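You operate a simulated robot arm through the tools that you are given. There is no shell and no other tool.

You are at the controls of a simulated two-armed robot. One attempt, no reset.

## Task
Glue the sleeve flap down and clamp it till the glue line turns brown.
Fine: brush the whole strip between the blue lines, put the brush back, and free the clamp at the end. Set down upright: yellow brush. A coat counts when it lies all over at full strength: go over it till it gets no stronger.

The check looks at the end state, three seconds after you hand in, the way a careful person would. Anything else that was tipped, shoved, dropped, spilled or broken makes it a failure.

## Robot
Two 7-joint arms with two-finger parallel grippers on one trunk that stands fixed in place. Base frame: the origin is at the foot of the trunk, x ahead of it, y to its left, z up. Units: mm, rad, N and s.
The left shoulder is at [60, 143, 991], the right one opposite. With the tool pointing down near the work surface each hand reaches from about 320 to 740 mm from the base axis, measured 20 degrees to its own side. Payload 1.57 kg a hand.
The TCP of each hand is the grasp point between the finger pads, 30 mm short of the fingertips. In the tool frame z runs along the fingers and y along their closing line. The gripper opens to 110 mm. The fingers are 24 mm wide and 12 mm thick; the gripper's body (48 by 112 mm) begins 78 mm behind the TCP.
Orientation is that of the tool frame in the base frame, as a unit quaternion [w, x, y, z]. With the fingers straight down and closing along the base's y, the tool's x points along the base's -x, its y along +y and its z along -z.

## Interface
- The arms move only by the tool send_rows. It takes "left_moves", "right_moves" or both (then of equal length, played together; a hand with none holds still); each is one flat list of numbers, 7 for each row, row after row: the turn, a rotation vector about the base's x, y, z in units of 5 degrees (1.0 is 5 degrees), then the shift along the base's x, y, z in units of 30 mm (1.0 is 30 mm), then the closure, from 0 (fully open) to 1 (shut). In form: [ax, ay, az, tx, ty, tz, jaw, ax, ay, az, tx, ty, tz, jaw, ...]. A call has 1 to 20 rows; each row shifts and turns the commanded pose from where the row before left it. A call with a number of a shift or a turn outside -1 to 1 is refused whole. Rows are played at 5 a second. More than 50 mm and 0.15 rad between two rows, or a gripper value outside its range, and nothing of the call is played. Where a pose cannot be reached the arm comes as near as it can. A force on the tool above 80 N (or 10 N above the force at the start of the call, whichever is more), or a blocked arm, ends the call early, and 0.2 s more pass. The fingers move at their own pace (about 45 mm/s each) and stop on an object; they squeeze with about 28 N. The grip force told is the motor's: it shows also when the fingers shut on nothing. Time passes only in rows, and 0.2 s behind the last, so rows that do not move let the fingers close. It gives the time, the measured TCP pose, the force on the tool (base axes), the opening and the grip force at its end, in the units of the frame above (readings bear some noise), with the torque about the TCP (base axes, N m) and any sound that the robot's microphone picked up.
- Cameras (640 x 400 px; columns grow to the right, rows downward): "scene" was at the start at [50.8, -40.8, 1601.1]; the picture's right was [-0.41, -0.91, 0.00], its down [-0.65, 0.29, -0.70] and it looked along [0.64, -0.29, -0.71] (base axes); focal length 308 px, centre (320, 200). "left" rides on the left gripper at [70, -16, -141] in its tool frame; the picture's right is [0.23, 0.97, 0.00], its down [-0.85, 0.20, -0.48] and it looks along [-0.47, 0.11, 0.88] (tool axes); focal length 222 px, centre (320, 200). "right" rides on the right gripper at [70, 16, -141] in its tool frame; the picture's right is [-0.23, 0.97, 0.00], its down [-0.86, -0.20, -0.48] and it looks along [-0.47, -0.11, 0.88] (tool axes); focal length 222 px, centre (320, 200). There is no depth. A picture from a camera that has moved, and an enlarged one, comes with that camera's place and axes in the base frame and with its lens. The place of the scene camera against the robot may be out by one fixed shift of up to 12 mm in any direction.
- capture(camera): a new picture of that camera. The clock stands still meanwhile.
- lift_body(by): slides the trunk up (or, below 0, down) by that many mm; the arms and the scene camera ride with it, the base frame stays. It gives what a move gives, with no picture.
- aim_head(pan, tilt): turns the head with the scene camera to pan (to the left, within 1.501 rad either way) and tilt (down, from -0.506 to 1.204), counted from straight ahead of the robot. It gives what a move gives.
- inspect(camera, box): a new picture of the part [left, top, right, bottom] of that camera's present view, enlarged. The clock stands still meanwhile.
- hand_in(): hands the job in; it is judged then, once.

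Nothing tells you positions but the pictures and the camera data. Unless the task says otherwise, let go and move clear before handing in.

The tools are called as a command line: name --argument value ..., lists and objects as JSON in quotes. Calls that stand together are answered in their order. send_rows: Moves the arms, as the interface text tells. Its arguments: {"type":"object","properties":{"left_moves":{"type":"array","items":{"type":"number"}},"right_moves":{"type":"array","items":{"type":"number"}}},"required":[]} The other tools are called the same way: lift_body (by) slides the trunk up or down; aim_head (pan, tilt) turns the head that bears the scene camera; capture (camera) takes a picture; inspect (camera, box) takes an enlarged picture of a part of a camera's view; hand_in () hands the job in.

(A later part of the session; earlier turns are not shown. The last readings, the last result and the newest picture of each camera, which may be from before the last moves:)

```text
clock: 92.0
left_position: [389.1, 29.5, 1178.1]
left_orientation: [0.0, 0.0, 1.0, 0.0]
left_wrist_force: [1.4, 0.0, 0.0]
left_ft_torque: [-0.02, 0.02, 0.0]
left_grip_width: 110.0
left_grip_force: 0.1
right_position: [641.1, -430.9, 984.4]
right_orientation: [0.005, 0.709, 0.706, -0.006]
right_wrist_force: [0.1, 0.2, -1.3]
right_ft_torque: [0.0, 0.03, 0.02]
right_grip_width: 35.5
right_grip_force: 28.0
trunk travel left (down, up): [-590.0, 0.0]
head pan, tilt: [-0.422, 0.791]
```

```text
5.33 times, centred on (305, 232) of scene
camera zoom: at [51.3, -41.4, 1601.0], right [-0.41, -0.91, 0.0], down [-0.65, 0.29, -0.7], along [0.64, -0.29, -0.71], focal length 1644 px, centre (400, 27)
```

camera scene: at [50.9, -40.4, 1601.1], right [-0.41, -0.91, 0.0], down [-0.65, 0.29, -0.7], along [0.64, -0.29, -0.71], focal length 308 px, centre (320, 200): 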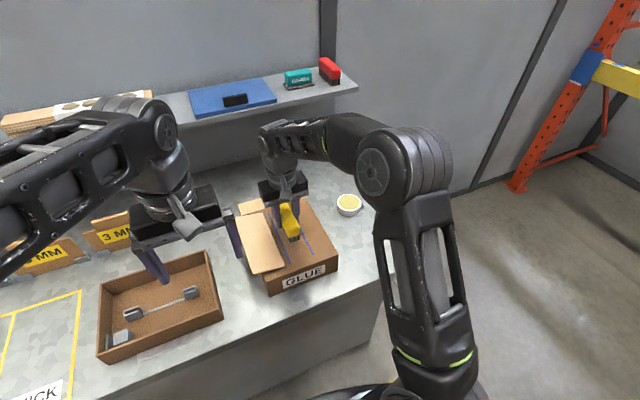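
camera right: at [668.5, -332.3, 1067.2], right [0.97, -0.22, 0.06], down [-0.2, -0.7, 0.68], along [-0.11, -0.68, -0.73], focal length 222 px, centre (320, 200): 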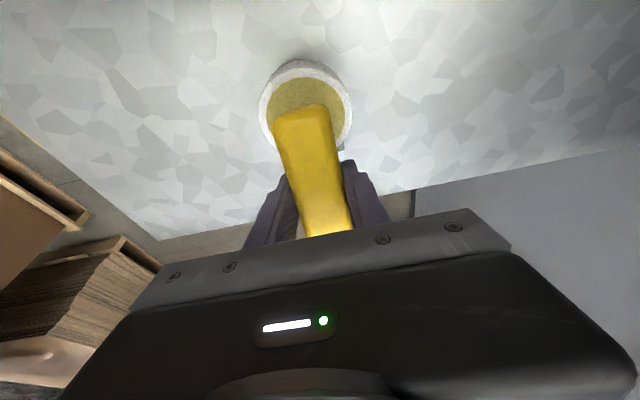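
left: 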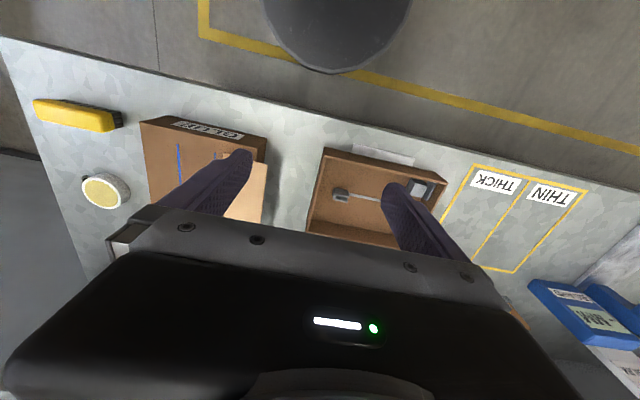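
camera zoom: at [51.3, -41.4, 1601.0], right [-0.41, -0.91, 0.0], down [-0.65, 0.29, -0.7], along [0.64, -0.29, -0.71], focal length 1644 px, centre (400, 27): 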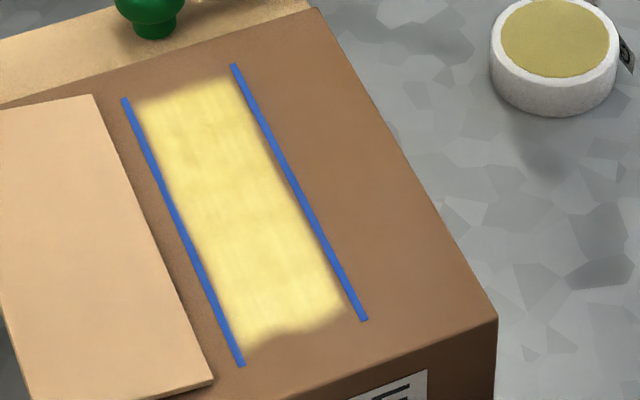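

inspect --camera "scene" --box '[290, 240, 325, 265]'

inspect --camera "scene" --box '[265, 200, 300, 225]'

inspect --camera "left" --box '[140, 100, 260, 200]'

```text
16.00 times, centred on (308, 252) of scene
camera zoom: at [51.3, -41.4, 1601.0], right [-0.41, -0.91, 0.0], down [-0.65, 0.29, -0.7], along [0.64, -0.29, -0.71], focal length 4932 px, centre (520, -640)
```

zoom: 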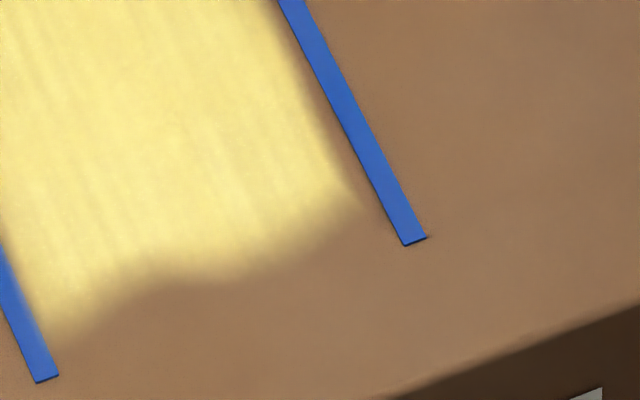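

```text
16.00 times, centred on (282, 212) of scene
camera zoom: at [51.3, -41.4, 1601.0], right [-0.41, -0.91, 0.0], down [-0.65, 0.29, -0.7], along [0.64, -0.29, -0.71], focal length 4932 px, centre (920, 0)
```

zoom: 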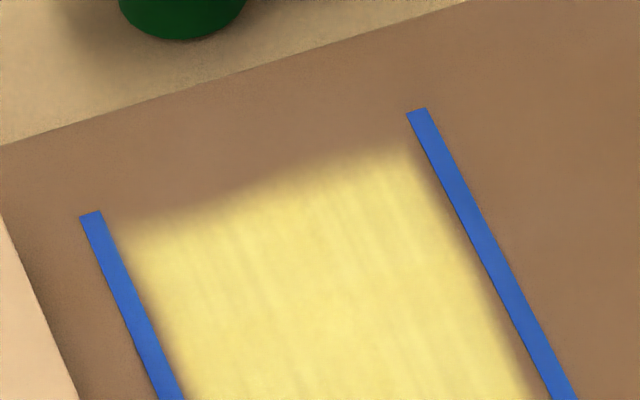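

```text
4.00 times, centred on (200, 150) of left
camera zoom: at [321.5, 13.2, 1319.3], right [-0.23, 0.97, 0.0], down [0.86, 0.2, 0.48], along [0.47, 0.11, -0.88], focal length 888 px, centre (800, 400)
```

zoom: 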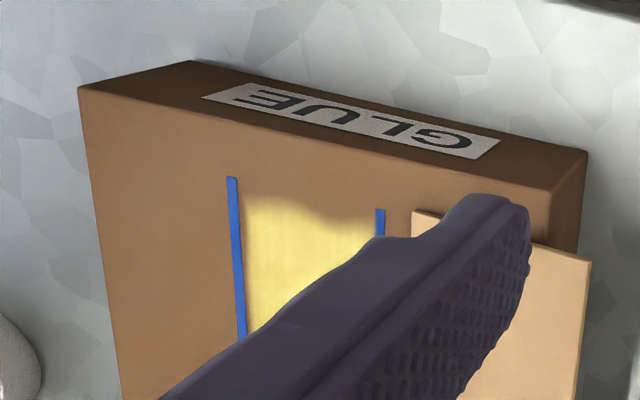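

The ends look nearly complete but the near edge is still uneven by a few millimetres. I'll take another load of glue first.

send_rows --right_moves '[-1, 0, 0, 0.13, -0.05, -0.35, 1, -1, 0, 0, 0.13, -0.05, -0.45, 1, -1, 0, 0, 0.13, -0.05, -0.45, 1, 0, 0, 0, 0, 0, -0.2, 1, 0, 0, 0, 0, 0, -0.12, 1, 0, 0, 0, 0, 0, 0, 1]'

```text
clock: 93.4
left_position: [388.3, 29.9, 1177.3]
left_orientation: [0.0, 0.0, 1.0, -0.001]
left_wrist_force: [-0.4, -0.6, 0.0]
left_ft_torque: [0.01, -0.01, 0.01]
left_grip_width: 110.1
left_grip_force: 0.0
right_position: [652.1, -434.9, 937.7]
right_orientation: [0.098, 0.701, 0.7, -0.098]
right_wrist_force: [0.3, -0.2, -1.7]
right_ft_torque: [-0.03, 0.03, 0.0]
right_grip_width: 35.7
right_grip_force: 27.8
trunk travel left (down, up): [-590.0, 0.0]
head pan, tilt: [-0.422, 0.791]
```

send_rows --right_moves '[0, 0, 0, 0, 0, -0.07, 1, 0, 0, 0, 0, 0, -0.05, 1, 0, 0, 0, 0, 0, 0, 1]'

```text
clock: 94.2
left_position: [390.0, 29.9, 1178.5]
left_orientation: [0.0, -0.001, 1.0, -0.001]
left_wrist_force: [-0.7, 0.0, 0.2]
left_ft_torque: [-0.01, 0.01, 0.03]
left_grip_width: 110.0
left_grip_force: 0.0
right_position: [653.1, -434.4, 933.7]
right_orientation: [0.098, 0.701, 0.7, -0.097]
right_wrist_force: [-0.2, -1.0, -0.5]
right_ft_torque: [0.01, 0.03, 0.01]
right_grip_width: 35.6
right_grip_force: 28.6
trunk travel left (down, up): [-590.0, 0.0]
head pan, tilt: [-0.422, 0.791]
```

send_rows --right_moves '[0, 0, 0, 0, 0, -0.05, 1, 0, 0, 0, 0, 0, 0, 1, 0, 0, 0, 0, 0, 0, 1]'

```text
clock: 95.0
left_position: [388.4, 29.4, 1179.6]
left_orientation: [0.0, 0.0, 1.0, -0.001]
left_wrist_force: [-0.2, 0.5, 0.9]
left_ft_torque: [0.01, -0.05, 0.01]
left_grip_width: 109.8
left_grip_force: 0.0
right_position: [652.5, -433.7, 933.0]
right_orientation: [0.098, 0.701, 0.7, -0.097]
right_wrist_force: [0.7, -0.1, 3.4]
right_ft_torque: [0.18, 0.04, 0.01]
right_grip_width: 35.6
right_grip_force: 27.5
trunk travel left (down, up): [-590.0, 0.0]
head pan, tilt: [-0.422, 0.791]
```

send_rows --right_moves '[0, 0, 0, 0, 0, -0.01, 1, 0, 0, 0, 0, 0, 0, 1, 0, 0, 0, 0, 0, 0, 1, 0, 0, 0, 0, 0, 0, 1, 0, 0, 0, 0, 0, 0.6, 1, 0, 0, 0, 0, 0, 0.8, 1, 1, 0, 0, -0.15, 0.1, 0.15, 1, 1, 0, 0, -0.15, 0.1, 0.15, 1, 1, 0, 0, -0.15, 0.1, 0.15, 1, 0, 0, 0, 0, 0, 0, 1]'

inspect --camera "scene" --box '[320, 155, 400, 210]'

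```text
clock: 97.2
left_position: [388.5, 30.9, 1179.6]
left_orientation: [0.0, 0.0, 1.0, 0.0]
left_wrist_force: [0.6, -1.2, 0.9]
left_ft_torque: [0.01, 0.04, -0.02]
left_grip_width: 110.0
left_grip_force: 0.2
right_position: [638.9, -424.7, 988.9]
right_orientation: [0.006, 0.708, 0.706, -0.005]
right_wrist_force: [-0.5, -0.4, -1.6]
right_ft_torque: [0.0, 0.01, 0.05]
right_grip_width: 35.5
right_grip_force: 27.7
trunk travel left (down, up): [-590.0, 0.0]
head pan, tilt: [-0.422, 0.791]
```

```text
7.27 times, centred on (360, 182) of scene
camera zoom: at [51.1, -40.5, 1601.1], right [-0.41, -0.91, 0.0], down [-0.65, 0.29, -0.7], along [0.64, -0.29, -0.71], focal length 2242 px, centre (29, 327)
```

zoom: 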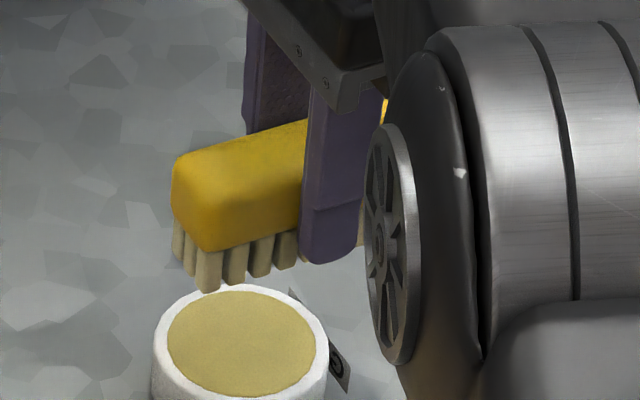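

The brush is loaded. I'll return to the near end of the strip.

send_rows --right_moves '[0, 0, 1, -0.26, 0.4685, 0.02, 1, 0, 0, 1, -0.26, 0.4685, 0.02, 1, 0, 0, 1, -0.26, 0.4685, 0.02, 1, 0, 0, 1, -0.26, 0.4685, 0.02, 1, 0, 0, 1, -0.26, 0.4685, 0.02, 1, 0, 0, 1, -0.26, 0.4685, 0.02, 1, 0, 0, 1, -0.26, 0.4685, 0.02, 1, 0, 0, 1, -0.26, 0.4685, 0.02, 1, 0, 0, 1, -0.26, 0.4685, 0.02, 1, 0, 0, 1, -0.26, 0.4685, 0.02, 1, 0, 0, 1, -0.26, 0.4685, 0.02, 1, 0, 0, 1, -0.26, 0.4685, 0.02, 1, 0, 0, 1, -0.26, 0.4685, 0.02, 1, 0, 0, 1, -0.26, 0.4685, 0.02, 1, 0, 0, 1, -0.26, 0.4685, 0.02, 1, 0, 0, 1, -0.26, 0.4685, 0.02, 1, 0, 0, 1, -0.26, 0.4685, 0.02, 1, 0, 0, 1, -0.26, 0.4685, 0.02, 1]'

send_rows --right_moves '[0, -0.06, 0, 0, 0, -0.4, 1, 0, 0, 0, 0, 0, -0.4, 1, 0, 0, 0, 0, 0, -0.08, 1, 0, 0, 0, 0, 0, 0, 1]'

```text
clock: 101.0
left_position: [389.3, 29.1, 1179.6]
left_orientation: [0.0, 0.001, 1.0, -0.002]
left_wrist_force: [-0.4, -0.2, 1.3]
left_ft_torque: [-0.02, 0.01, 0.0]
left_grip_width: 110.0
left_grip_force: 0.1
right_position: [498.9, -172.0, 998.8]
right_orientation: [0.007, 0.0, 1.0, 0.0]
right_wrist_force: [0.9, -0.8, -0.3]
right_ft_torque: [0.05, -0.01, 0.0]
right_grip_width: 35.6
right_grip_force: 27.7
trunk travel left (down, up): [-590.0, 0.0]
head pan, tilt: [-0.422, 0.791]
```

```text
clock: 102.0
left_position: [389.6, 29.8, 1179.8]
left_orientation: [0.0, -0.001, 1.0, -0.001]
left_wrist_force: [0.7, -0.3, -0.5]
left_ft_torque: [0.02, -0.03, 0.02]
left_grip_width: 110.1
left_grip_force: 0.0
right_position: [498.1, -172.3, 971.6]
right_orientation: [0.011, 0.001, 1.0, 0.001]
right_wrist_force: [0.2, 0.1, -1.9]
right_ft_torque: [-0.01, -0.01, -0.02]
right_grip_width: 35.7
right_grip_force: 27.8
trunk travel left (down, up): [-590.0, 0.0]
head pan, tilt: [-0.422, 0.791]
```

send_rows --right_moves '[0, 0, 0, 0, 0, -0.05, 1, 0, 0, 0, 0, 0, 0, 1]'

```text
clock: 102.6
left_position: [388.3, 28.8, 1179.9]
left_orientation: [0.0, 0.0, 1.0, -0.001]
left_wrist_force: [0.8, 0.4, 0.3]
left_ft_torque: [0.04, -0.02, -0.02]
left_grip_width: 110.0
left_grip_force: 0.0
right_position: [499.0, -172.4, 972.5]
right_orientation: [0.011, 0.001, 1.0, 0.001]
right_wrist_force: [-0.5, -2.2, 8.7]
right_ft_torque: [-0.07, -0.47, -0.08]
right_grip_width: 35.3
right_grip_force: 28.1
trunk travel left (down, up): [-590.0, 0.0]
head pan, tilt: [-0.422, 0.791]
```

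Contact is again at the far bristles. I'll level slightly and sweep sideways across the strip's near end at several distances.

send_rows --right_moves '[0, -0.1, 0, -0.3, 0, 0, 1, 0, 0, 0, -0.3, -0.3, 0, 1, 0, 0, 0, 0, -0.35, 0, 1, 0, 0, 0, 0, -0.35, 0, 1, 0, 0, 0, 0, 0.5, 0, 1, 0, 0, 0, 0, 0.5, 0, 1, 0, 0, 0, 0, 0.5, 0, 1, 0, 0, 0, 0.5, 0, 0, 1, 0, 0, 0, 0, -0.5, 0, 1, 0, 0, 0, 0, -0.5, 0, 1, 0, 0, 0, 0, -0.5, 0, 1, 0, 0, 0, 0.5, 0, 0, 1, 0, 0, 0, 0, 0.5, 0, 1, 0, 0, 0, 0, 0.5, 0, 1, 0, 0, 0, 0, 0.5, 0, 1, 0, 0, 0, 0, 0, 0, 1]'

inspect --camera "scene" --box '[290, 225, 345, 268]'

inspect --camera "left" --box '[150, 110, 240, 170]'

```text
clock: 106.0
left_position: [388.9, 29.6, 1180.2]
left_orientation: [0.0, 0.0, 1.0, 0.0]
left_wrist_force: [-0.2, -0.6, -0.2]
left_ft_torque: [-0.01, 0.01, -0.05]
left_grip_width: 110.1
left_grip_force: 0.1
right_position: [509.8, -157.0, 971.7]
right_orientation: [0.017, 0.001, 1.0, 0.001]
right_wrist_force: [2.8, -14.2, 32.0]
right_ft_torque: [-0.47, -0.17, -0.01]
right_grip_width: 35.4
right_grip_force: 27.4
trunk travel left (down, up): [-590.0, 0.0]
head pan, tilt: [-0.422, 0.791]
```

```text
9.30 times, centred on (318, 246) of scene
camera zoom: at [48.5, -42.0, 1601.2], right [-0.41, -0.91, 0.0], down [-0.65, 0.29, -0.7], along [0.64, -0.29, -0.71], focal length 2867 px, centre (343, -233)
```

zoom: 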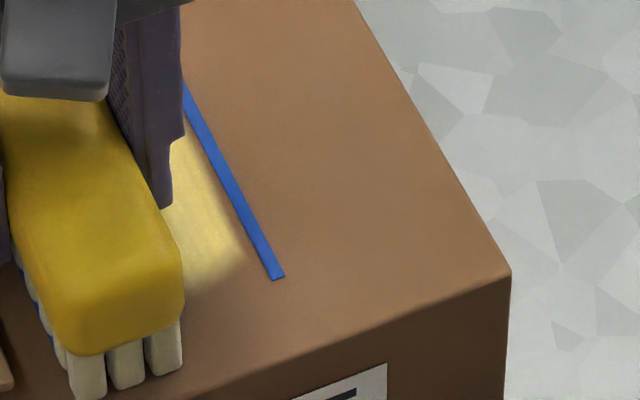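

```text
6.67 times, centred on (195, 140) of left
camera zoom: at [319.2, 12.6, 1320.0], right [-0.23, 0.97, 0.0], down [0.85, 0.2, 0.48], along [0.47, 0.11, -0.88], focal length 1481 px, centre (1153, 600)
```

zoom: 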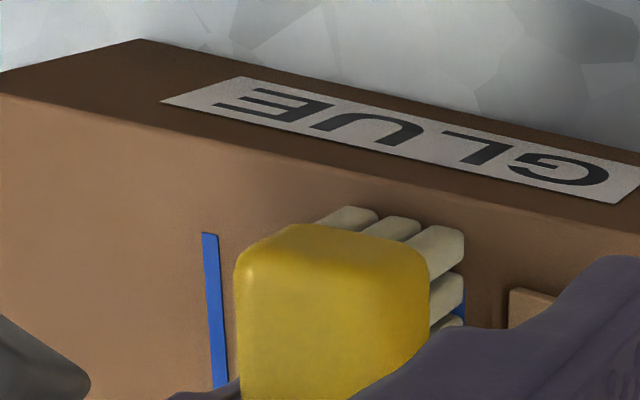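

send_rows --right_moves '[0, 0, 0, 0.2, -0.1, 0.05, 1, 0, 0, 0, 0.7, 0, 0, 1, 0, 0, 0, 0.7, 0, 0, 1, 0, 0, 0, 0.7, 0, 0, 1, 0, 0, 0, 0, 0, 0, 1]'

inspect --camera "scene" --box '[290, 240, 325, 265]'

inspect --camera "right" --box '[200, 0, 400, 120]'

```text
clock: 107.2
left_position: [389.2, 29.4, 1178.8]
left_orientation: [0.0, 0.0, 1.0, -0.001]
left_wrist_force: [0.8, -0.2, 1.0]
left_ft_torque: [-0.02, 0.02, 0.02]
left_grip_width: 109.9
left_grip_force: 0.0
right_position: [580.4, -160.6, 971.3]
right_orientation: [0.014, 0.002, 1.0, 0.0]
right_wrist_force: [-0.4, -0.2, -0.2]
right_ft_torque: [0.03, 0.09, 0.0]
right_grip_width: 35.4
right_grip_force: 28.1
trunk travel left (down, up): [-590.0, 0.0]
head pan, tilt: [-0.422, 0.791]
```

```text
16.00 times, centred on (308, 252) of scene
camera zoom: at [51.1, -40.8, 1600.9], right [-0.41, -0.91, 0.0], down [-0.65, 0.29, -0.7], along [0.64, -0.29, -0.71], focal length 4932 px, centre (520, -640)
```

zoom: 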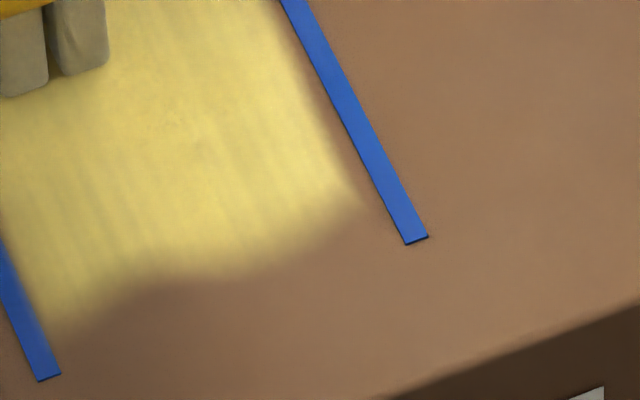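

```text
3.20 times, centred on (300, 60) of right
camera zoom: at [506.6, -144.4, 1112.2], right [0.23, 0.97, 0.01], down [0.84, -0.2, 0.5], along [0.49, -0.11, -0.86], focal length 711 px, centre (384, 648)
```

zoom: 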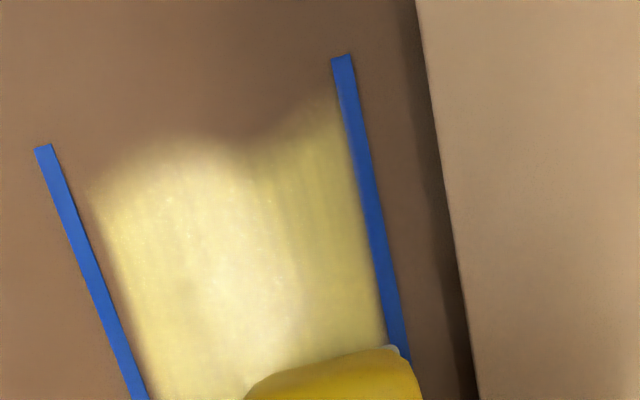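

The near edge stayed exactly the same after heavy sweeping, so I take it as the coat's own limit. For even strength I'll make one more full set of lengthwise strokes across all lanes.

send_rows --right_moves '[0, 0.1, 0, 0.6, 0.1, -0.02, 1, 0, 0, 0, 0.9, 0, 0, 1, 0, 0, 0, -0.88, 0, 0, 1, 0, 0, 0, -0.88, 0, 0, 1, 0, 0, 0, -0.88, 0, 0, 1, 0, 0, 0, -0.88, 0, 0, 1, 0, 0, 0, -0.88, 0, 0, 1, 0, 0, 0, 0, -0.5, 0, 1, 0, 0, 0, 0.88, 0, 0, 1, 0, 0, 0, 0.88, 0, 0, 1, 0, 0, 0, 0.88, 0, 0, 1, 0, 0, 0, 0.88, 0, 0, 1, 0, 0, 0, 0.88, 0, 0, 1, 0, 0, 0, 0, -0.5, 0, 1, 0, 0, 0, -0.88, 0, 0, 1, 0, 0, 0, -0.88, 0, 0, 1, 0, 0, 0, -0.88, 0, 0, 1, 0, 0, 0, -0.88, 0, 0, 1, 0, 0, 0, -0.88, 0, 0, 1, 0, 0, 0, 0, -0.45, 0, 1]'

inspect --camera "scene" --box '[260, 190, 350, 280]'

```text
clock: 111.4
left_position: [389.3, 28.9, 1178.9]
left_orientation: [0.0, 0.0, 1.0, -0.001]
left_wrist_force: [0.0, -0.3, 0.1]
left_ft_torque: [0.02, 0.0, 0.02]
left_grip_width: 110.1
left_grip_force: 0.0
right_position: [492.4, -199.3, 972.1]
right_orientation: [0.01, 0.001, 1.0, 0.001]
right_wrist_force: [1.0, -0.2, 0.6]
right_ft_torque: [0.01, 0.01, -0.02]
right_grip_width: 35.6
right_grip_force: 27.9
trunk travel left (down, up): [-590.0, 0.0]
head pan, tilt: [-0.422, 0.791]
```

```text
4.44 times, centred on (305, 235) of scene
camera zoom: at [51.5, -41.4, 1601.0], right [-0.41, -0.91, 0.0], down [-0.65, 0.29, -0.7], along [0.64, -0.29, -0.71], focal length 1370 px, centre (387, 44)
```

zoom: 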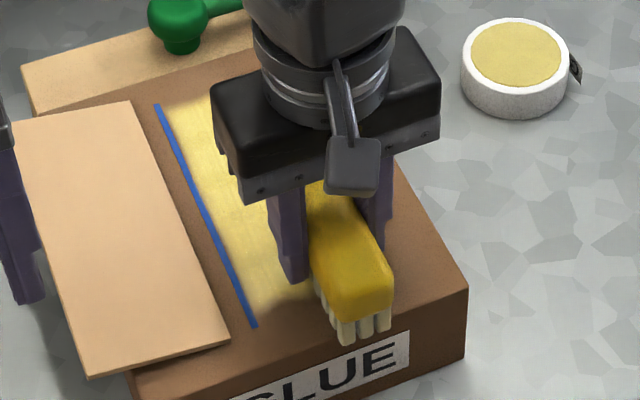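

send_rows --right_moves '[0, 0, 0, 0, -0.1, -0.03, 1, 0, 0, 0, 0.9, 0, 0, 1, 0, 0, 0, 0.9, 0, 0, 1, 0, 0, 0, 0.9, 0, 0, 1, 0, 0, 0, 0.9, 0, 0, 1, 0, 0, 0, 0.9, 0, 0, 1, 0, 0, 0, 0, 0.5, 0, 1, 0, 0, 0, 0, 0.5, 0, 1, 0, 0, 0, 0, 0.5, 0, 1, 0, 0, 0, 0, -0.5, 0, 1, 0, 0, 0, 0, -0.5, 0, 1, 0, 0, 0, 0, -0.5, 0, 1, 0, 0, 0, 0, 0, 0, 1]'

inspect --camera "scene" --box '[260, 190, 350, 280]'

inspect --camera "scene" --box '[290, 240, 325, 265]'

```text
clock: 114.2
left_position: [388.6, 30.5, 1179.4]
left_orientation: [0.0, -0.001, 1.0, -0.001]
left_wrist_force: [0.6, -0.1, 0.1]
left_ft_torque: [-0.02, 0.01, 0.0]
left_grip_width: 109.8
left_grip_force: 0.1
right_position: [628.0, -201.8, 971.8]
right_orientation: [0.01, 0.001, 1.0, 0.0]
right_wrist_force: [-1.1, 3.5, 4.7]
right_ft_torque: [0.08, -0.36, 0.16]
right_grip_width: 35.7
right_grip_force: 27.4
trunk travel left (down, up): [-590.0, 0.0]
head pan, tilt: [-0.422, 0.791]
```

```text
4.44 times, centred on (305, 235) of scene
camera zoom: at [50.3, -40.0, 1601.1], right [-0.41, -0.91, 0.0], down [-0.65, 0.29, -0.7], along [0.64, -0.29, -0.71], focal length 1370 px, centre (387, 44)
```

zoom: 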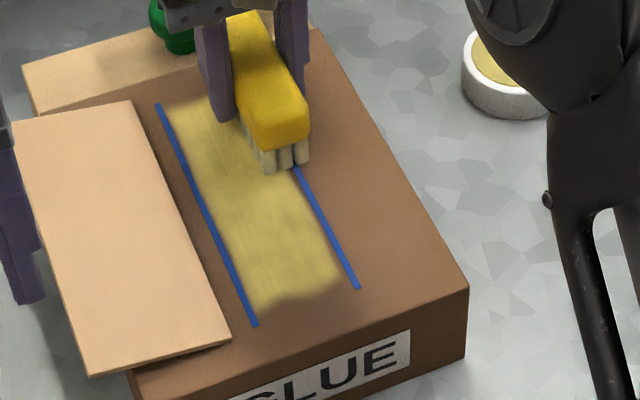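

```text
16.00 times, centred on (308, 252) of scene
camera zoom: at [50.3, -40.0, 1601.1], right [-0.41, -0.91, 0.0], down [-0.65, 0.29, -0.7], along [0.64, -0.29, -0.71], focal length 4932 px, centre (520, -640)
```

zoom: 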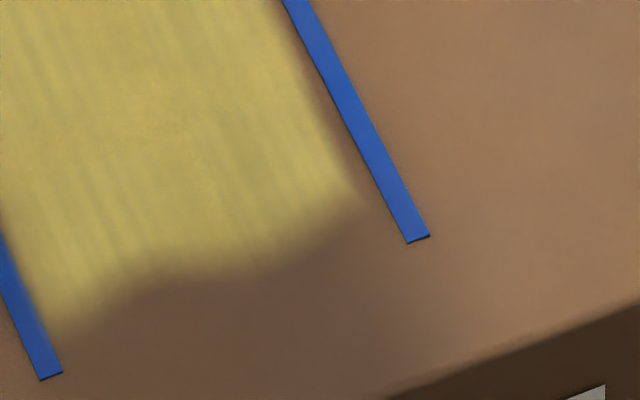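

The near edge is unchanged. As a last check on coverage I'll lift, turn the brush crosswise so it spans the whole strip width, and sweep lengthwise, including right over the near end.

send_rows --right_moves '[0, 0, 0, 0, 0, 0.9, 1, 0, 0, -1, -0.2, 0.022, 0, 1, 0, 0, -1, -0.2, 0.022, 0, 1, 0, 0, -1, -0.2, 0.022, 0, 1, 0, 0, -1, -0.2, 0.022, 0, 1, 0, 0, -1, -0.2, 0.022, 0, 1, 0, 0, -1, -0.2, 0.022, 0, 1, 0, 0, -1, -0.2, 0.022, 0, 1, 0, 0, -1, -0.2, 0.022, 0, 1, 0, 0, -1, -0.2, 0.022, 0, 1, 0, 0, -1, -0.2, 0.022, 0, 1, 0, 0, -1, -0.2, 0.022, 0, 1, 0, 0, -1, -0.2, 0.022, 0, 1, 0, 0, -1, -0.2, 0.022, 0, 1, 0, 0, -1, -0.2, 0.022, 0, 1, 0, 0, -1, -0.2, 0.022, 0, 1, 0, 0, -1, -0.2, 0.022, 0, 1, 0, 0, -1, -0.2, 0.022, 0, 1, 0, 0, -1, -0.2, 0.022, 0, 1, 0, 0, 0, 0, 0, 0, 1]'

inspect --camera "scene" --box '[260, 190, 350, 280]'

capture --camera "right"

```text
clock: 118.4
left_position: [390.1, 29.7, 1179.2]
left_orientation: [0.0, 0.0, 1.0, -0.001]
left_wrist_force: [0.2, 0.0, -0.5]
left_ft_torque: [-0.01, 0.01, 0.01]
left_grip_width: 110.0
left_grip_force: 0.1
right_position: [519.7, -190.8, 999.1]
right_orientation: [0.007, 0.708, 0.706, -0.007]
right_wrist_force: [0.1, 0.4, -1.0]
right_ft_torque: [0.03, 0.02, -0.02]
right_grip_width: 35.7
right_grip_force: 27.6
trunk travel left (down, up): [-590.0, 0.0]
head pan, tilt: [-0.422, 0.791]
```

```text
4.44 times, centred on (305, 235) of scene
camera zoom: at [51.1, -40.9, 1601.0], right [-0.41, -0.91, 0.0], down [-0.65, 0.29, -0.7], along [0.64, -0.29, -0.71], focal length 1370 px, centre (387, 44)
```

zoom: 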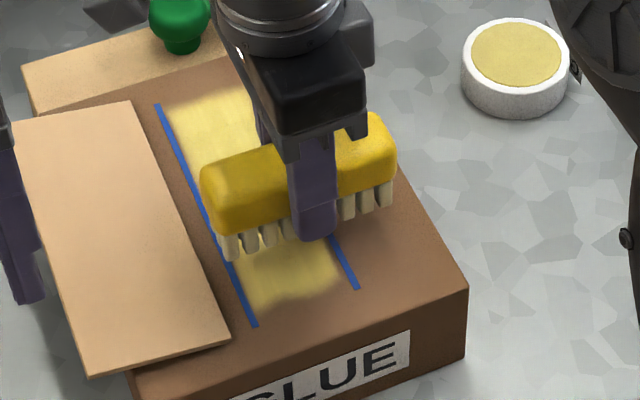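

```text
taken
camera right: at [536.4, -118.9, 1139.5], right [0.97, -0.23, 0.01], down [-0.2, -0.84, 0.5], along [-0.11, -0.48, -0.87], focal length 222 px, centre (320, 200)
```

right: 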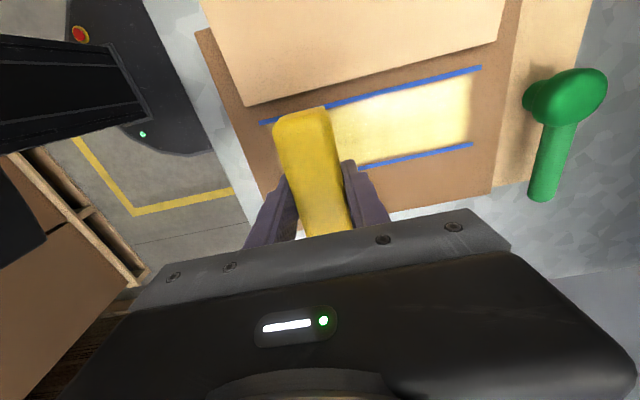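

The brush now lies crosswise, clear of the flap. I'll lower it near the near end and sweep.

send_rows --right_moves '[0, 0, 0, -0.5, -0.07, -0.4, 1, 0, 0, 0, -0.3, -0.03, -0.42, 1, 0, 0, 0, 0, 0, 0, 1]'

inspect --camera "scene" --box '[270, 205, 350, 285]'

```text
clock: 119.2
left_position: [389.9, 29.4, 1178.8]
left_orientation: [0.0, 0.0, 1.0, -0.001]
left_wrist_force: [0.1, -0.5, 0.5]
left_ft_torque: [0.03, -0.01, -0.01]
left_grip_width: 110.2
left_grip_force: 0.1
right_position: [496.8, -194.4, 972.7]
right_orientation: [0.006, 0.707, 0.707, -0.008]
right_wrist_force: [0.2, 0.1, -1.2]
right_ft_torque: [0.0, -0.03, 0.04]
right_grip_width: 35.7
right_grip_force: 27.8
trunk travel left (down, up): [-590.0, 0.0]
head pan, tilt: [-0.422, 0.791]
```

```text
5.00 times, centred on (310, 245) of scene
camera zoom: at [50.9, -40.9, 1601.1], right [-0.41, -0.91, 0.0], down [-0.65, 0.29, -0.7], along [0.64, -0.29, -0.71], focal length 1541 px, centre (370, -25)
```

zoom: 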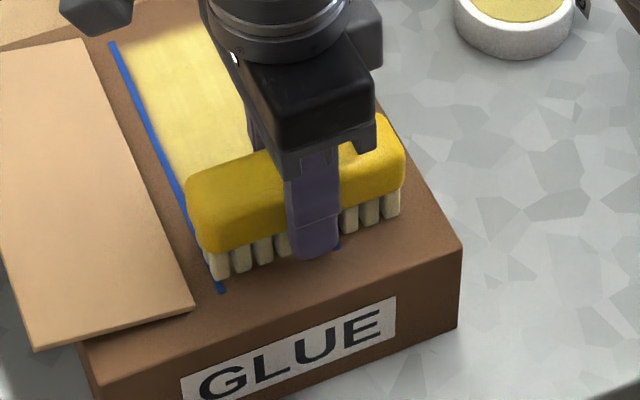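

send_rows --right_moves '[0, 0, 0, 0, 0, -0.06, 1, 0, 0, 0, 0, 0, 0, 1]'

```text
clock: 119.8
left_position: [389.3, 29.5, 1178.8]
left_orientation: [0.0, 0.0, 1.0, -0.001]
left_wrist_force: [0.2, 0.9, -0.8]
left_ft_torque: [0.02, 0.0, 0.01]
left_grip_width: 110.1
left_grip_force: 0.0
right_position: [496.8, -194.7, 972.0]
right_orientation: [0.007, 0.708, 0.706, -0.007]
right_wrist_force: [1.2, 0.3, -1.0]
right_ft_torque: [0.01, 0.0, 0.01]
right_grip_width: 35.3
right_grip_force: 28.4
trunk travel left (down, up): [-590.0, 0.0]
head pan, tilt: [-0.422, 0.791]
```

send_rows --right_moves '[0, 0, 0, 0, 0, -0.05, 1, 0, 0, 0, 0, 0, 0, 1]'

```text
clock: 120.4
left_position: [389.1, 29.6, 1179.2]
left_orientation: [0.001, -0.001, 1.0, -0.001]
left_wrist_force: [-0.2, -0.1, 0.1]
left_ft_torque: [0.01, 0.0, 0.0]
left_grip_width: 109.9
left_grip_force: 0.1
right_position: [495.9, -192.2, 970.8]
right_orientation: [0.009, 0.708, 0.706, -0.007]
right_wrist_force: [0.0, 0.4, 13.8]
right_ft_torque: [-0.83, 0.14, -0.03]
right_grip_width: 35.8
right_grip_force: 27.7
trunk travel left (down, up): [-590.0, 0.0]
head pan, tilt: [-0.422, 0.791]
```

send_rows --right_moves '[-0.12, 0, 0, 0, 0, 0.02, 1, 0, 0, 0, 0, 0, 0, 1]'

```text
clock: 121.0
left_position: [388.5, 29.6, 1180.1]
left_orientation: [0.001, 0.0, 1.0, 0.0]
left_wrist_force: [-0.2, 0.9, 0.5]
left_ft_torque: [-0.03, 0.03, -0.02]
left_grip_width: 109.8
left_grip_force: 0.0
right_position: [495.4, -192.4, 971.8]
right_orientation: [0.012, 0.707, 0.707, -0.009]
right_wrist_force: [1.3, 1.0, 16.9]
right_ft_torque: [0.96, 0.08, -0.07]
right_grip_width: 35.7
right_grip_force: 28.2
trunk travel left (down, up): [-590.0, 0.0]
head pan, tilt: [-0.422, 0.791]
```

send_rows --right_moves '[0.05, 0, 0, 0, 0, 0.01, 1, 0, 0, 0, -0.3, 0, 0, 1, 0, 0, 0, -0.3, 0, 0, 1, 0, 0, 0, -0.3, 0, 0, 1, 0, 0, 0, 0.4, 0, 0, 1, 0, 0, 0, 0.4, 0, 0, 1, 0, 0, 0, 0.4, 0, 0, 1, 0, 0, 0, -0.4, 0, 0, 1, 0, 0, 0, -0.4, 0, 0, 1, 0, 0, 0, -0.4, 0, 0, 1, 0, 0, 0, 0.5, 0, 0, 1, 0, 0, 0, 0.5, 0, 0, 1, 0, 0, 0, 0.5, 0, 0, 1, 0, 0, 0, 0.5, 0, 0, 1, 0, 0, 0, 0.5, 0, 0, 1]'

inspect --camera "scene" --box '[270, 205, 350, 285]'

inspect --camera "scene" --box '[290, 240, 325, 265]'

```text
clock: 124.2
left_position: [389.6, 28.4, 1180.1]
left_orientation: [0.0, 0.0, 1.0, -0.001]
left_wrist_force: [0.2, -0.2, -0.3]
left_ft_torque: [-0.01, 0.0, -0.02]
left_grip_width: 109.9
left_grip_force: 0.1
right_position: [542.9, -192.8, 971.1]
right_orientation: [0.009, 0.708, 0.707, -0.01]
right_wrist_force: [0.5, 0.2, -1.0]
right_ft_torque: [0.01, 0.01, -0.01]
right_grip_width: 35.3
right_grip_force: 28.3
trunk travel left (down, up): [-590.0, 0.0]
head pan, tilt: [-0.422, 0.791]
```

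```text
5.00 times, centred on (310, 245) of scene
camera zoom: at [51.2, -40.7, 1601.1], right [-0.41, -0.91, 0.0], down [-0.65, 0.29, -0.7], along [0.64, -0.29, -0.71], focal length 1541 px, centre (370, -25)
```

zoom: 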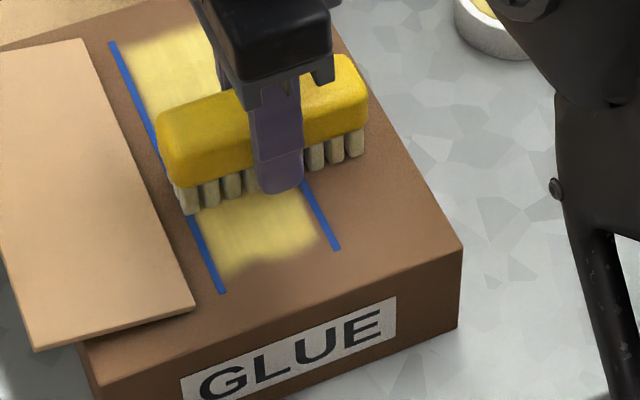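

```text
16.00 times, centred on (308, 252) of scene
camera zoom: at [51.2, -40.7, 1601.1], right [-0.41, -0.91, 0.0], down [-0.65, 0.29, -0.7], along [0.64, -0.29, -0.71], focal length 4932 px, centre (520, -640)
```

zoom: 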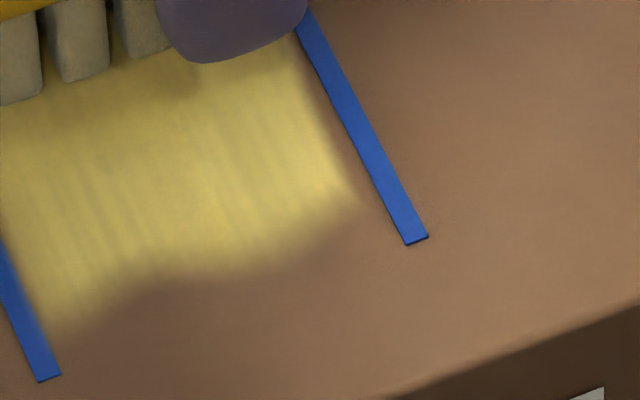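

The edge is identical again after every kind of pass, so the coat is at its limit and as strong as it gets. I'll now carry the brush back to where it stood, at (481, −411).

send_rows --right_moves '[0, 0, 0, 0, 0, 0.6, 1, 0, 0, 0, 0, 0, 0.7, 1, 0, 0, 0, -0.258, -0.91, 0, 1, 0, 0, 0, -0.258, -0.91, 0, 1, 0, 0, 0, -0.258, -0.91, 0, 1, 0, 0, 0, -0.258, -0.91, 0, 1, 0, 0, 0, -0.258, -0.91, 0, 1, 0, 0, 0, -0.258, -0.91, 0, 1, 0, 0, 0, -0.258, -0.91, 0, 1, 0, 0, 0, -0.258, -0.91, 0, 1, 0, 0, 0, 0, 0, 0, 1]'

inspect --camera "scene" --box '[260, 190, 350, 280]'

inspect --camera "scene" --box '[330, 180, 426, 250]'

```text
clock: 126.6
left_position: [388.2, 28.9, 1179.2]
left_orientation: [0.0, 0.0, 1.0, -0.001]
left_wrist_force: [0.1, 0.0, 0.1]
left_ft_torque: [-0.02, 0.01, 0.0]
left_grip_width: 109.6
left_grip_force: 0.1
right_position: [480.1, -411.5, 1010.8]
right_orientation: [0.01, 0.708, 0.706, -0.009]
right_wrist_force: [0.2, 0.6, -1.3]
right_ft_torque: [0.0, -0.02, 0.0]
right_grip_width: 35.6
right_grip_force: 28.2
trunk travel left (down, up): [-590.0, 0.0]
head pan, tilt: [-0.422, 0.791]
```

```text
4.44 times, centred on (305, 235) of scene
camera zoom: at [51.1, -40.5, 1601.1], right [-0.41, -0.91, 0.0], down [-0.65, 0.29, -0.7], along [0.64, -0.29, -0.71], focal length 1370 px, centre (387, 44)
```

zoom: 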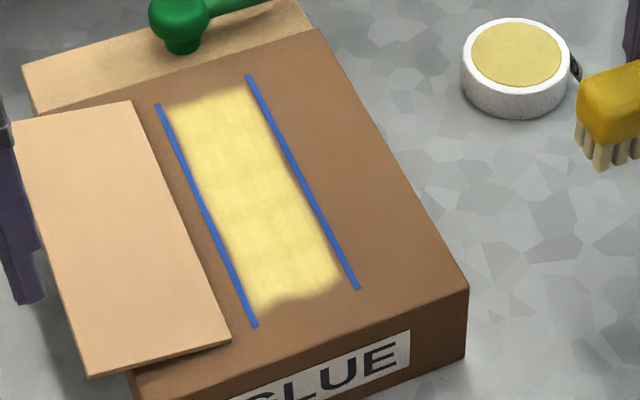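

```text
5.71 times, centred on (378, 215) of scene
camera zoom: at [51.1, -40.5, 1601.1], right [-0.41, -0.91, 0.0], down [-0.65, 0.29, -0.7], along [0.64, -0.29, -0.71], focal length 1761 px, centre (-11, 114)
```

zoom: 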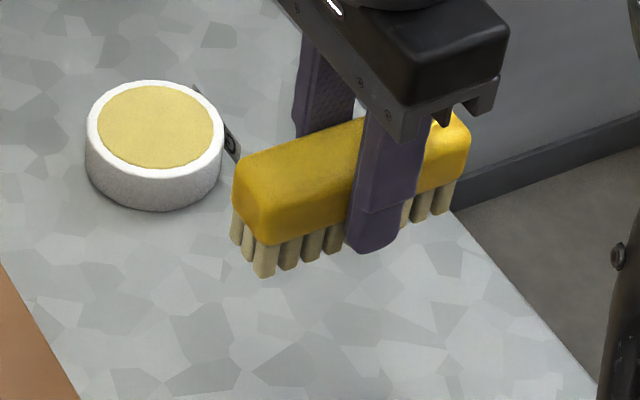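

The coat is even with matching soft margins at both ends. Lowering the brush to its place on the table.

send_rows --right_moves '[0, 0, 0, 0.03, 0.01, -0.9, 1, 0, 0, 0, 0, 0, -0.9, 1, 0, 0, 0, 0, 0, -0.9, 1, 0, 0, 0, 0, 0, -0.8, 1, 0, 0, 0, 0, 0, -0.3, 1, 0, 0, 0, 0, 0, 0, 1]'

inspect --camera "scene" --box '[330, 190, 426, 260]'

```text
clock: 128.0
left_position: [389.2, 29.3, 1179.3]
left_orientation: [0.0, 0.0, 1.0, -0.001]
left_wrist_force: [0.3, 0.6, -0.1]
left_ft_torque: [-0.04, -0.01, 0.03]
left_grip_width: 110.2
left_grip_force: 0.2
right_position: [482.8, -411.5, 894.6]
right_orientation: [0.01, 0.708, 0.706, -0.008]
right_wrist_force: [-0.5, -0.5, -0.8]
right_ft_torque: [-0.02, 0.02, -0.01]
right_grip_width: 35.6
right_grip_force: 27.8
trunk travel left (down, up): [-590.0, 0.0]
head pan, tilt: [-0.422, 0.791]
```

```text
5.71 times, centred on (378, 225) of scene
camera zoom: at [50.9, -40.9, 1601.0], right [-0.41, -0.91, 0.0], down [-0.65, 0.29, -0.7], along [0.64, -0.29, -0.71], focal length 1761 px, centre (-11, 57)
```

zoom: 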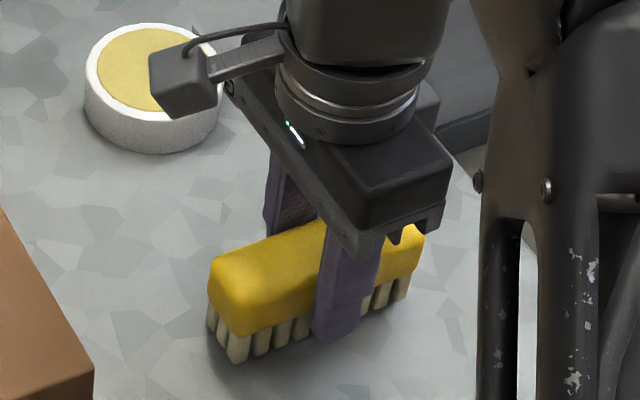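

send_rows --right_moves '[0, 0, 0, 0, 0, -0.05, 1, 0, 0, 0, 0, 0, -0.04, 1, 0, 0, 0, 0, 0, 0, 1]'

```text
clock: 128.8
left_position: [389.7, 27.9, 1179.4]
left_orientation: [0.0, 0.0, 1.0, 0.0]
left_wrist_force: [-0.4, 0.1, 0.6]
left_ft_torque: [-0.01, 0.0, 0.01]
left_grip_width: 109.9
left_grip_force: 0.1
right_position: [482.2, -411.5, 892.9]
right_orientation: [0.009, 0.707, 0.707, -0.009]
right_wrist_force: [0.3, 0.4, -1.3]
right_ft_torque: [0.01, -0.01, 0.03]
right_grip_width: 35.5
right_grip_force: 28.4
trunk travel left (down, up): [-590.0, 0.0]
head pan, tilt: [-0.422, 0.791]
```

send_rows --right_moves '[0, 0, 0, 0, 0, -0.04, 1, 0, 0, 0, 0, 0, 0, 1]'

```text
clock: 129.4
left_position: [389.3, 29.5, 1178.8]
left_orientation: [0.0, 0.0, 1.0, -0.001]
left_wrist_force: [0.1, 0.3, 0.5]
left_ft_torque: [-0.02, 0.0, -0.01]
left_grip_width: 109.8
left_grip_force: 0.1
right_position: [482.5, -411.4, 892.1]
right_orientation: [0.01, 0.707, 0.707, -0.009]
right_wrist_force: [-1.1, 0.2, -0.4]
right_ft_torque: [0.04, -0.01, -0.03]
right_grip_width: 35.8
right_grip_force: 27.6
trunk travel left (down, up): [-590.0, 0.0]
head pan, tilt: [-0.422, 0.791]
```

send_rows --right_moves '[0, 0, 0, 0, 0, -0.04, 1, 0, 0, 0, 0, 0, 0, 1]'

```text
clock: 130.0
left_position: [389.3, 30.4, 1178.6]
left_orientation: [0.0, -0.001, 1.0, -0.002]
left_wrist_force: [0.3, 0.9, 0.0]
left_ft_torque: [0.0, -0.02, 0.0]
left_grip_width: 110.1
left_grip_force: 0.0
right_position: [482.4, -411.4, 890.3]
right_orientation: [0.01, 0.708, 0.706, -0.009]
right_wrist_force: [-0.6, -1.1, 1.3]
right_ft_torque: [-0.04, 0.05, -0.04]
right_grip_width: 35.5
right_grip_force: 27.9
trunk travel left (down, up): [-590.0, 0.0]
head pan, tilt: [-0.422, 0.791]
```

The brush is resting lightly on the table. Opening the gripper and rising straight up.

send_rows --right_moves '[0, 0, 0, 0, 0, 0, 0.5, 0, 0, 0, 0, 0, 0, 0.3, 0, 0, 0, 0, 0, 0, 0.2, 0, 0, 0, 0, 0, 0, 0.1, 0, 0, 0, 0, 0, 0, 0.1, 0, 0, 0, 0, 0, 0.5, 0.1, 0, 0, 0, 0, 0, 0.9, 0.1, 0, 0, 0, 0, 0, 0.9, 0.1, 0, 0, 0, 0, 0, 0.9, 0.1, 0, 0, 0, 0, 0, 0, 0.1]'

inspect --camera "scene" --box '[330, 190, 426, 260]'

capture --camera "right"

```text
clock: 132.2
left_position: [390.3, 28.9, 1179.3]
left_orientation: [0.0, 0.001, 1.0, 0.0]
left_wrist_force: [-0.3, -0.5, 0.0]
left_ft_torque: [-0.05, 0.0, -0.01]
left_grip_width: 110.1
left_grip_force: 0.0
right_position: [483.9, -411.1, 988.1]
right_orientation: [0.009, 0.708, 0.706, -0.009]
right_wrist_force: [0.8, 0.3, 0.9]
right_ft_torque: [0.0, -0.02, -0.01]
right_grip_width: 99.2
right_grip_force: 0.0
trunk travel left (down, up): [-590.0, 0.0]
head pan, tilt: [-0.422, 0.791]
```

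```text
5.71 times, centred on (378, 225) of scene
camera zoom: at [51.2, -41.0, 1601.0], right [-0.41, -0.91, 0.0], down [-0.65, 0.29, -0.7], along [0.64, -0.29, -0.71], focal length 1761 px, centre (-11, 57)
```

zoom: 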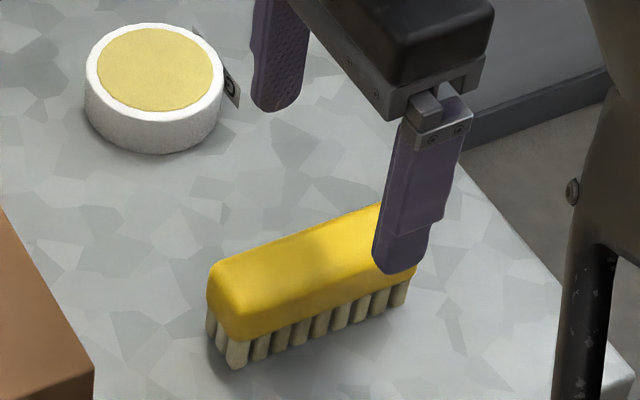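

```text
taken
camera right: at [500.0, -339.2, 1128.4], right [0.97, -0.23, 0.01], down [-0.2, -0.84, 0.5], along [-0.11, -0.49, -0.87], focal length 222 px, centre (320, 200)
```

right: 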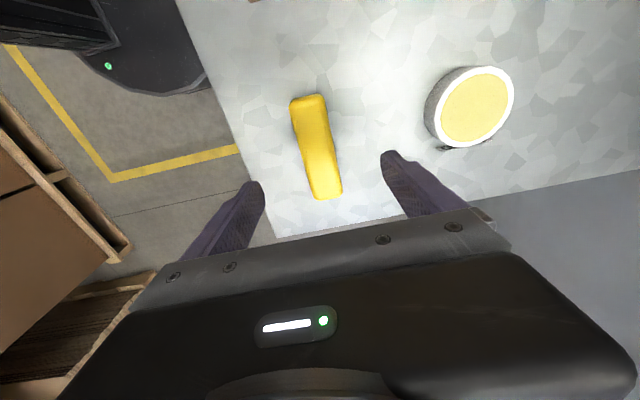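

The brush stands upright in its old place. Next is the flap; first I'll study the flap edges and the green lever closely from here.

inspect --camera "scene" --box '[255, 178, 310, 212]'

inspect --camera "scene" --box '[235, 235, 300, 285]'

inspect --camera "scene" --box '[230, 190, 290, 230]'

capture --camera "scene"

```text
11.64 times, centred on (282, 195) of scene
camera zoom: at [51.2, -41.0, 1601.0], right [-0.41, -0.91, 0.0], down [-0.65, 0.29, -0.7], along [0.64, -0.29, -0.71], focal length 3587 px, centre (756, 258)
```

zoom: 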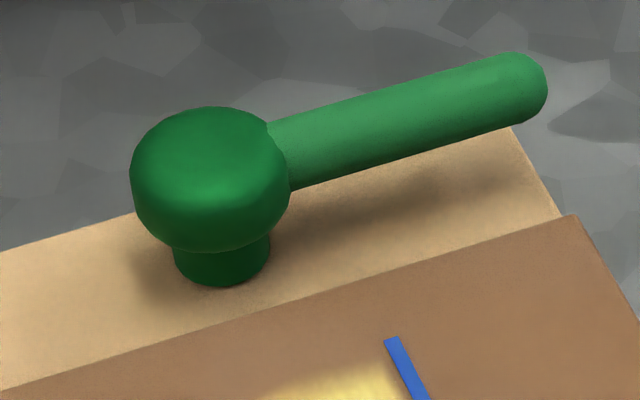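

```text
8.00 times, centred on (268, 260) of scene
camera zoom: at [51.2, -41.0, 1601.0], right [-0.41, -0.91, 0.0], down [-0.65, 0.29, -0.7], along [0.64, -0.29, -0.71], focal length 2466 px, centre (740, -280)
```

zoom: 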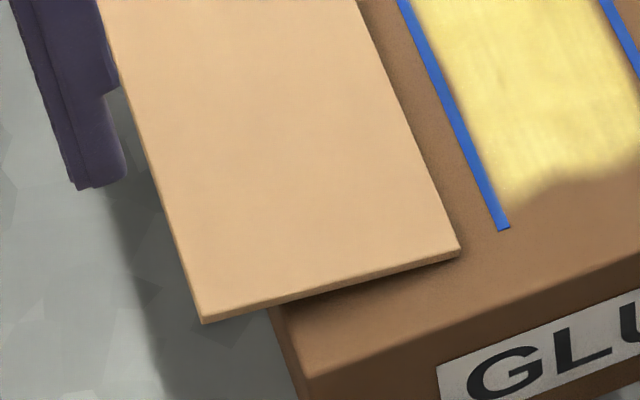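

```text
10.00 times, centred on (260, 210) of scene
camera zoom: at [51.2, -41.0, 1601.0], right [-0.41, -0.91, 0.0], down [-0.65, 0.29, -0.7], along [0.64, -0.29, -0.71], focal length 3082 px, centre (920, 100)
```

zoom: 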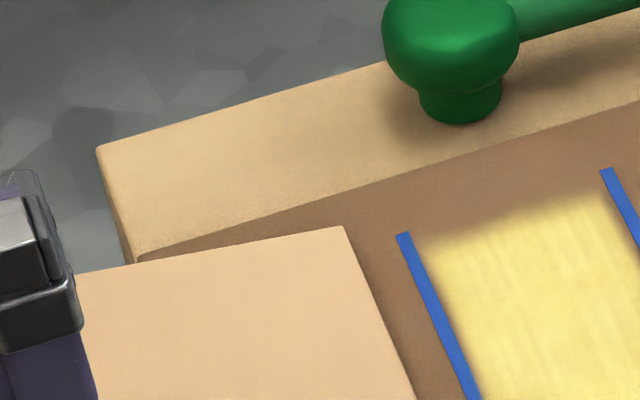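

```text
taken
camera scene: at [51.2, -41.0, 1601.0], right [-0.41, -0.91, 0.0], down [-0.65, 0.29, -0.7], along [0.64, -0.29, -0.71], focal length 308 px, centre (320, 200)
```

scene: 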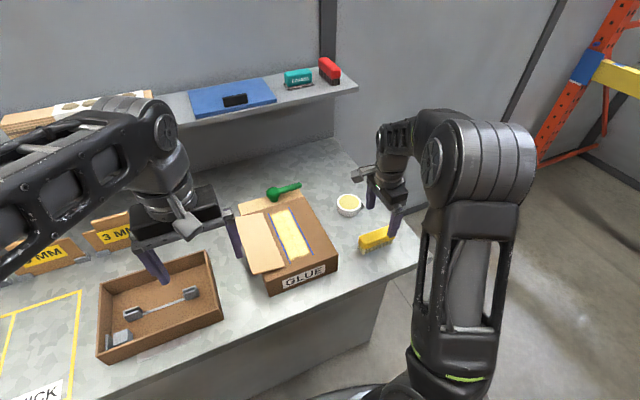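

Triangulating from three cameras, the flap's free left edge sits raised at about y=−46, z=947, hinged near y≈−128. I'll use the left hand closed as a rod pointing toward −y and slanting down, to lift the flap from under its overhang and roll it over. First I'll turn the left hand a quarter turn and bring it forward, high up.

send_rows --left_moves '[0, 0, 1, 0.27, 0.04, -0.15, 1, 0, 0, 1, 0.27, 0.04, -0.15, 1, 0, 0, 1, 0.27, 0.04, -0.15, 1, 0, 0, 1, 0.27, 0.04, -0.15, 1, 0, 0, 1, 0.27, 0.04, -0.15, 1, 0, 0, 1, 0.27, 0.04, -0.15, 1, 0, 0, 1, 0.27, 0.04, -0.15, 1, 0, 0, 1, 0.27, 0.04, -0.15, 1, 0, 0, 1, 0.27, 0.04, -0.15, 1, 0, 0, 1, 0.27, 0.04, -0.15, 1, 0, 0, 1, 0.27, 0.04, -0.15, 1, 0, 0, 1, 0.27, 0.04, -0.15, 1, 0, 0, 1, 0.27, 0.04, -0.15, 1, 0, 0, 1, 0.27, 0.04, -0.15, 1, 0, 0, 1, 0.27, 0.04, -0.15, 1, 0, 0, 1, 0.27, 0.04, -0.15, 1, 0, 0, 1, 0.27, 0.04, -0.15, 1, 0, 0, 1, 0.27, 0.04, -0.15, 1]'

capture --camera "scene"

capture --camera "left"

```text
clock: 136.0
left_position: [534.6, 50.8, 1098.2]
left_orientation: [0.0, 0.708, -0.706, 0.001]
left_wrist_force: [-0.2, 0.5, -0.2]
left_ft_torque: [-0.03, 0.01, -0.01]
left_grip_width: 0.0
left_grip_force: 21.8
right_position: [483.2, -411.8, 987.2]
right_orientation: [0.01, 0.707, 0.707, -0.009]
right_wrist_force: [0.0, -0.6, 0.7]
right_ft_torque: [-0.02, -0.01, 0.02]
right_grip_width: 99.3
right_grip_force: 0.0
trunk travel left (down, up): [-590.0, 0.0]
head pan, tilt: [-0.422, 0.791]
```

```text
taken
camera scene: at [51.3, -40.9, 1601.0], right [-0.41, -0.91, 0.0], down [-0.65, 0.29, -0.7], along [0.64, -0.29, -0.71], focal length 308 px, centre (320, 200)
```

scene: 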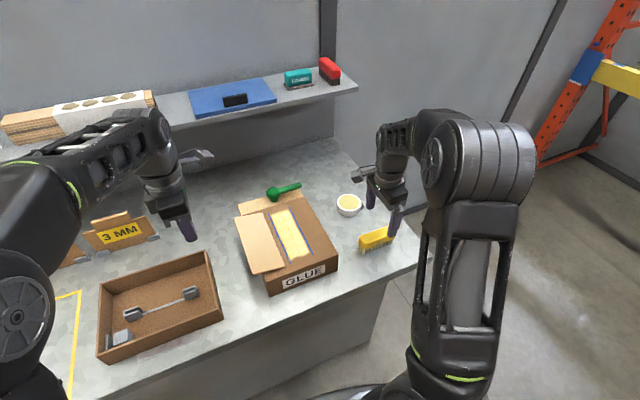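

```text
taken
camera left: at [553.1, -18.2, 1238.0], right [-0.97, -0.23, 0.0], down [-0.2, 0.85, 0.48], along [-0.11, 0.47, -0.88], focal length 222 px, centre (320, 200)
```

left: 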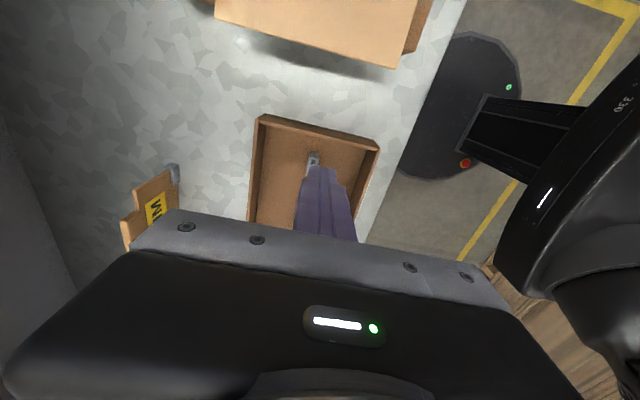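

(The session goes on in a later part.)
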